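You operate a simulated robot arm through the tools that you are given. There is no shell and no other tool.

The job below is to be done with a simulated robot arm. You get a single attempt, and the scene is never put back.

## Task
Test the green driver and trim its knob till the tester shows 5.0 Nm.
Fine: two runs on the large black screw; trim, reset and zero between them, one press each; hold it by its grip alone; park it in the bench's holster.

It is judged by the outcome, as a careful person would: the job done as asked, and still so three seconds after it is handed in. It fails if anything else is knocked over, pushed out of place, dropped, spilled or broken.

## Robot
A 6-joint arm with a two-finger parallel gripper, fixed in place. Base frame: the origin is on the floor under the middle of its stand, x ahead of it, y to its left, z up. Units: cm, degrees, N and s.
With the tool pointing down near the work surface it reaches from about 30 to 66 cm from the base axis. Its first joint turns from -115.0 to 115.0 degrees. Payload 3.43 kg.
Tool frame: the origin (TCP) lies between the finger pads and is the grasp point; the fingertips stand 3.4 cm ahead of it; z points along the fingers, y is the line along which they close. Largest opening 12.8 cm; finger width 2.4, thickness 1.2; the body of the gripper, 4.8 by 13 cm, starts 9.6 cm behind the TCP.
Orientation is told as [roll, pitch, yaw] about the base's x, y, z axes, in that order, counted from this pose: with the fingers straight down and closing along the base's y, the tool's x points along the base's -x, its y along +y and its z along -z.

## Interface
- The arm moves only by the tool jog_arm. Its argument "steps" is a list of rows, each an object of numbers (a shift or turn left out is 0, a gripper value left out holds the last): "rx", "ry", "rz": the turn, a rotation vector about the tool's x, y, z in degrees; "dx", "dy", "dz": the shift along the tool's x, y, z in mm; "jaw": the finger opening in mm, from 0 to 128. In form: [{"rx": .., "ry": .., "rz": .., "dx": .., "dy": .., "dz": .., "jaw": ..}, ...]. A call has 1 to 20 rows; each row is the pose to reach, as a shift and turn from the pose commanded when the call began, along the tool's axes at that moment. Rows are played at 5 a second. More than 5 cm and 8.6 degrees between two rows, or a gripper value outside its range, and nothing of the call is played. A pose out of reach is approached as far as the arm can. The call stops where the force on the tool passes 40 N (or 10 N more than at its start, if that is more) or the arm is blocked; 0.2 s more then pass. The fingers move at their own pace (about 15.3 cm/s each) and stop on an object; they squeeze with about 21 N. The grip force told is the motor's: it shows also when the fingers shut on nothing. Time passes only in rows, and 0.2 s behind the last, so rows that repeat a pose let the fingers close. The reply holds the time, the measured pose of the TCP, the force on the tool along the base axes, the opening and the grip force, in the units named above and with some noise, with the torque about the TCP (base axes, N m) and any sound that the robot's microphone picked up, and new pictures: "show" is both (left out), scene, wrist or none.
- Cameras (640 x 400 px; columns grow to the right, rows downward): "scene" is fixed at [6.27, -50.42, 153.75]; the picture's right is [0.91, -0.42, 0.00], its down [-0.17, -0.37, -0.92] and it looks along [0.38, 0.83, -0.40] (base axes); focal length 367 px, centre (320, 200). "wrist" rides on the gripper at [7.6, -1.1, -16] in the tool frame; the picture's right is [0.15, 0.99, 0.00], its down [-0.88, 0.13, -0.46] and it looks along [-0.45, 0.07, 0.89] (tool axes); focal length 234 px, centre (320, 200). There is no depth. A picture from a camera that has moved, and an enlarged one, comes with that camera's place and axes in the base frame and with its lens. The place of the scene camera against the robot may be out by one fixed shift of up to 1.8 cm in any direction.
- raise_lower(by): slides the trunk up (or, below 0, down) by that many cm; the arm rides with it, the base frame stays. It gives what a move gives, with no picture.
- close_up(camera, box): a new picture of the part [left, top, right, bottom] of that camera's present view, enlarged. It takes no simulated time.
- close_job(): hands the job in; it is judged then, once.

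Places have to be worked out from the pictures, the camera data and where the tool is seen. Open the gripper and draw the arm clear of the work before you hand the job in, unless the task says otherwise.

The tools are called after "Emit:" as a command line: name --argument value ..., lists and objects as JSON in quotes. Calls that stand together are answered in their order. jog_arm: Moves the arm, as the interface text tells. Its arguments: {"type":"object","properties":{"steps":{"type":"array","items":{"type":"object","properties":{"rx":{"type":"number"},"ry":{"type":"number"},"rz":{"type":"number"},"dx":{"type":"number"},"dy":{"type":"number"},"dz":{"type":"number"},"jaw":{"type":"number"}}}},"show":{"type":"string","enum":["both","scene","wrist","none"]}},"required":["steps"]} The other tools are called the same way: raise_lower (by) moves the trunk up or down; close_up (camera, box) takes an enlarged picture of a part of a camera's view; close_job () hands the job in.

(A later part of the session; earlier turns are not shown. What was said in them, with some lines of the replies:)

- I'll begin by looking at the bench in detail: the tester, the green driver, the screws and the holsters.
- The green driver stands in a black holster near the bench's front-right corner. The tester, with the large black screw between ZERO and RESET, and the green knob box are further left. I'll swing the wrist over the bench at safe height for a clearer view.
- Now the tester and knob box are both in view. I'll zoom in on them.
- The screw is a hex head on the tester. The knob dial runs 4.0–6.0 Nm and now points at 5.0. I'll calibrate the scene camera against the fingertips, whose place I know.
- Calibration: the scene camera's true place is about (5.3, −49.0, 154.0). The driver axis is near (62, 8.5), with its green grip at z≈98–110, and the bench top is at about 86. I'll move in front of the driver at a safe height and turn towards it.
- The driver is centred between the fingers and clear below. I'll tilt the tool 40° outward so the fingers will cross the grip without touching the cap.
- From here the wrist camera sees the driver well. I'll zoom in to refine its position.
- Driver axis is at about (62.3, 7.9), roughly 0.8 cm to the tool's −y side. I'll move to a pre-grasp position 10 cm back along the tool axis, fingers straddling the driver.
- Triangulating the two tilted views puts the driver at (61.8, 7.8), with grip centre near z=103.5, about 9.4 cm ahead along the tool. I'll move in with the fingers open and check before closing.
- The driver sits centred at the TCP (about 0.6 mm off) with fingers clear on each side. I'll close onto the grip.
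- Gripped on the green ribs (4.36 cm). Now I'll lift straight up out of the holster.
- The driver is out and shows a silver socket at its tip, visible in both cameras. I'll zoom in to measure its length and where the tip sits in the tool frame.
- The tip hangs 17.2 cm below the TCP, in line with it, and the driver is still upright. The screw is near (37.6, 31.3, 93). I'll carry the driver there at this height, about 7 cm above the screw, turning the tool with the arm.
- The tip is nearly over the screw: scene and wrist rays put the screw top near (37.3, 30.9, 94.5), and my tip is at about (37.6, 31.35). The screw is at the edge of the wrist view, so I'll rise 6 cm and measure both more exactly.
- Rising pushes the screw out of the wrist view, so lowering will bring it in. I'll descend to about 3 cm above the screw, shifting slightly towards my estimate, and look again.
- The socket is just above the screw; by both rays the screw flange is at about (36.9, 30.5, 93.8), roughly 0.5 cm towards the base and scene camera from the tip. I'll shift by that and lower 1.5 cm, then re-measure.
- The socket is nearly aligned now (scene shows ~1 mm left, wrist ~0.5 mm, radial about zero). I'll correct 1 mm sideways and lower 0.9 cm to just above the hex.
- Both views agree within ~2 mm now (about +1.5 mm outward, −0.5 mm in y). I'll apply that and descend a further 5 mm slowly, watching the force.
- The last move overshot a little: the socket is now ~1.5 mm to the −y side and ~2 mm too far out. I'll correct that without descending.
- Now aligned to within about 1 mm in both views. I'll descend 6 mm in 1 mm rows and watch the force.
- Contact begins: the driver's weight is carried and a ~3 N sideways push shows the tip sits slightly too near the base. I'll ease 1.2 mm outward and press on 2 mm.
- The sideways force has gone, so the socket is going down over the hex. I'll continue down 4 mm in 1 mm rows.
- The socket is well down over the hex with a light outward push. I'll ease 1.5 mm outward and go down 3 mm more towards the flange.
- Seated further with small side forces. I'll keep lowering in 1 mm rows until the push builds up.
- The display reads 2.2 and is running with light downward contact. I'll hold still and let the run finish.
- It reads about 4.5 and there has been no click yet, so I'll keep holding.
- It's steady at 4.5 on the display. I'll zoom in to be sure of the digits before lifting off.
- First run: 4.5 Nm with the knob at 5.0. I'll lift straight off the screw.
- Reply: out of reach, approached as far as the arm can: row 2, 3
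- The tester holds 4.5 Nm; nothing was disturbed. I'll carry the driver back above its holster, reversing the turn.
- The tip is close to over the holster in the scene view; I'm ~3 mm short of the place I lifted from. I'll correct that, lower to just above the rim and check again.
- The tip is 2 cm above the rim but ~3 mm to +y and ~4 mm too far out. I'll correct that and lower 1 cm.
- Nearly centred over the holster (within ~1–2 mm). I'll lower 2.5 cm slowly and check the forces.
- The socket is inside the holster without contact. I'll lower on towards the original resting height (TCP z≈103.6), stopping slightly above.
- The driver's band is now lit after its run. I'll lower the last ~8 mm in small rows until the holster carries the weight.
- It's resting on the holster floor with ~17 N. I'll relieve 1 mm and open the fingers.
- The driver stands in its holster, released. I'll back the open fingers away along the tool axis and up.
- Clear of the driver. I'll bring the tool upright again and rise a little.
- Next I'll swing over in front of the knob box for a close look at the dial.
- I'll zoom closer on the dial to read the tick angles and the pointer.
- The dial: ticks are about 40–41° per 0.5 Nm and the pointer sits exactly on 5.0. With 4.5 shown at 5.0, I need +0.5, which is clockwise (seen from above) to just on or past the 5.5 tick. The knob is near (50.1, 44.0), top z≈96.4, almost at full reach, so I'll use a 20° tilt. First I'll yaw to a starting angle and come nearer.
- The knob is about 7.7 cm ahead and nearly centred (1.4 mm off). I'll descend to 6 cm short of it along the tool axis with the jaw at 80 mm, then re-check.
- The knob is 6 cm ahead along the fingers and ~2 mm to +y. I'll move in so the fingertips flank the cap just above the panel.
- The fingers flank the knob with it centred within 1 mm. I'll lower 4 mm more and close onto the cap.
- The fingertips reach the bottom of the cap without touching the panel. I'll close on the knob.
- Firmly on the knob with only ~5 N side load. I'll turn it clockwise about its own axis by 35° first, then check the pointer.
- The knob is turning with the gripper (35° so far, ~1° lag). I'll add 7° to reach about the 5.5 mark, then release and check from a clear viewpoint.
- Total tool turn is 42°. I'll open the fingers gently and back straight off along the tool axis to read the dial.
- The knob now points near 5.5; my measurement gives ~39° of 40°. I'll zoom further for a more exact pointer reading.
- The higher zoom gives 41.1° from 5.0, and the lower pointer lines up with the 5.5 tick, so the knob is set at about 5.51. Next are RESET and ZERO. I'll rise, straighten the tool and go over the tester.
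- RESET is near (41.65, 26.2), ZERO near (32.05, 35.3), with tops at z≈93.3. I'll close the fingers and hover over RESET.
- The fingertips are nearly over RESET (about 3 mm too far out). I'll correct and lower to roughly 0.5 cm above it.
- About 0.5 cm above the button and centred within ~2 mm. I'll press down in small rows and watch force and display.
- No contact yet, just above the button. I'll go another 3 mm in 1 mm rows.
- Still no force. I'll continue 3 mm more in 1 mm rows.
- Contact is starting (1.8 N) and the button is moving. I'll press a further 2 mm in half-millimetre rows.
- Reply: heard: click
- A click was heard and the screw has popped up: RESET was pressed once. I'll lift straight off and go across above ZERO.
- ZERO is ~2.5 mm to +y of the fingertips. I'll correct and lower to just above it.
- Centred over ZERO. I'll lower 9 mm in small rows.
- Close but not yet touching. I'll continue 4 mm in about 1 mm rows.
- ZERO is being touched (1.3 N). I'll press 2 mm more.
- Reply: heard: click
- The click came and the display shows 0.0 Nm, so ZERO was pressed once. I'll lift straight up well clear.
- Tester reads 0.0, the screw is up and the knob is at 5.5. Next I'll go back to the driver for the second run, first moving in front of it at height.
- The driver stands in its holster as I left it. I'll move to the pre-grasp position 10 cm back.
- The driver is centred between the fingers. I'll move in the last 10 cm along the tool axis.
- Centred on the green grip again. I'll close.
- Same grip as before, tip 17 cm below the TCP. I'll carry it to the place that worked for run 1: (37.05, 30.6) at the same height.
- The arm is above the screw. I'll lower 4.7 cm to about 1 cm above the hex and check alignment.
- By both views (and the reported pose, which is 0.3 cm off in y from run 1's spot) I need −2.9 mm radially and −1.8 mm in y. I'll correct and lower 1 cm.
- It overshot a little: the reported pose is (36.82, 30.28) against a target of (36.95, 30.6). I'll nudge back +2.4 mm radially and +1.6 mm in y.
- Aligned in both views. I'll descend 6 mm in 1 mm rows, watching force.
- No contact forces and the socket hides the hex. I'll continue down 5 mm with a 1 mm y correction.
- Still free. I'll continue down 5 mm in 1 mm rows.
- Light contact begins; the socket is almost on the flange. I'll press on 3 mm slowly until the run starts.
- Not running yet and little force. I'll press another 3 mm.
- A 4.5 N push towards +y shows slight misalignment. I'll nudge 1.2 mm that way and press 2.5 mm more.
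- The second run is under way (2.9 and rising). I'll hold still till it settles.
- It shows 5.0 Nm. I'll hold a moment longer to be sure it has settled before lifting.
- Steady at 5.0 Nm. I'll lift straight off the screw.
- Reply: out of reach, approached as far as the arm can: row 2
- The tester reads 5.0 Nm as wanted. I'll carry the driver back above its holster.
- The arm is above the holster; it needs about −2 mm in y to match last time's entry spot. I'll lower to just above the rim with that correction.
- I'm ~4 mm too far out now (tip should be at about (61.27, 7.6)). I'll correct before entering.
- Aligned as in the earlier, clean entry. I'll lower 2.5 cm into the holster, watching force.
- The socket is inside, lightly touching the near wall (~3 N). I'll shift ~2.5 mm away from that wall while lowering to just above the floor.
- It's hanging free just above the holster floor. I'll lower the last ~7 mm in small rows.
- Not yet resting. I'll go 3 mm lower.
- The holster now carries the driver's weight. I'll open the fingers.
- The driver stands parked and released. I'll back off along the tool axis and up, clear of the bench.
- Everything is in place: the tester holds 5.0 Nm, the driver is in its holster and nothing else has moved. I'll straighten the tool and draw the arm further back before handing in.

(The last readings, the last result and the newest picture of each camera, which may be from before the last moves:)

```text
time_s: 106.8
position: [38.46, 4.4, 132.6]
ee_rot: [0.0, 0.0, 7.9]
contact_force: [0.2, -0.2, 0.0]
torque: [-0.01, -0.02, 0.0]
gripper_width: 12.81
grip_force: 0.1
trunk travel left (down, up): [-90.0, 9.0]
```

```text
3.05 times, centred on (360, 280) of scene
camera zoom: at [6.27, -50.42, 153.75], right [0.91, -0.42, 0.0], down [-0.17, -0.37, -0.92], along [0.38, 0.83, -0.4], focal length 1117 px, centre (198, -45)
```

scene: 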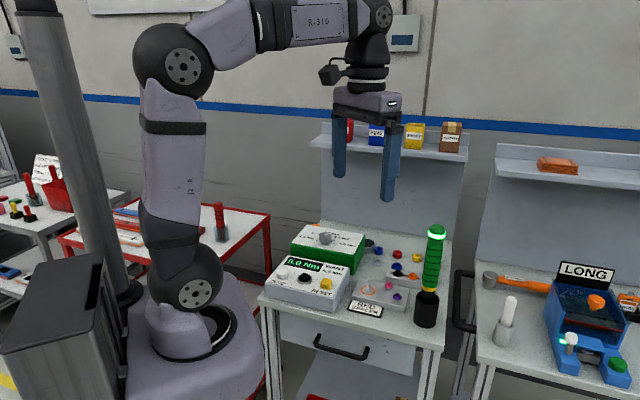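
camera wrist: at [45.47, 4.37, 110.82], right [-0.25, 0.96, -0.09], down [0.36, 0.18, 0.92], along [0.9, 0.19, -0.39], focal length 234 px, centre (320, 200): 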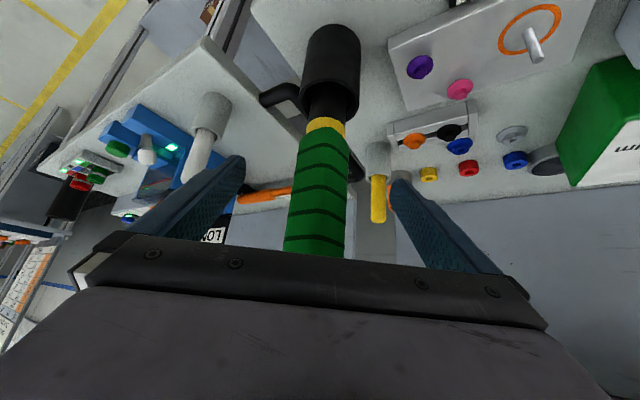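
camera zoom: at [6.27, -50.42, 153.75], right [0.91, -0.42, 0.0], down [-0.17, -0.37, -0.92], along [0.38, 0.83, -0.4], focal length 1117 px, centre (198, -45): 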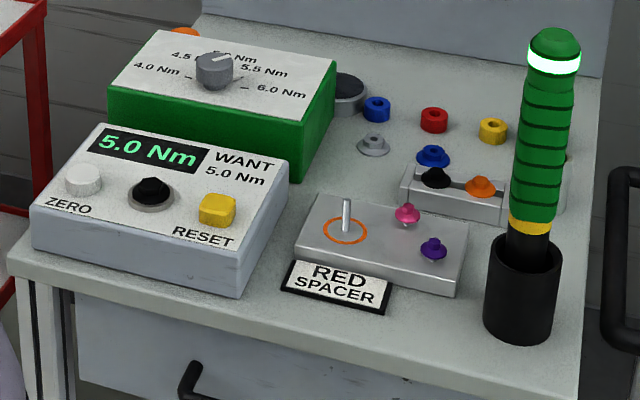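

The tester shows 5.0 Nm after exactly two runs, with one trim, one RESET press and one ZERO press between them. The driver is parked, and the gripper is open and clear, so I'm handing in the job.

Emit:
close_job

```text
The job is handed in.
```

The green driver now tests at 5.0 Nm on the tester, and the job is handed in.

- **Runs:** I made two runs on the large black screw. The first showed 4.5 Nm with the knob at 5.0; the second showed 5.0 Nm and held.
- **Between runs:** I turned the knob to about the 5.5 mark. I then pressed RESET once and ZERO once, and each gave a single click.
- **Driver:** I held it only by its green grip. I parked it in the black bench holster while I trimmed the knob, and again at the end. It is standing there now.

Nothing else looked moved or knocked in the last pictures. The gripper is open and the arm is drawn back clear of the bench.
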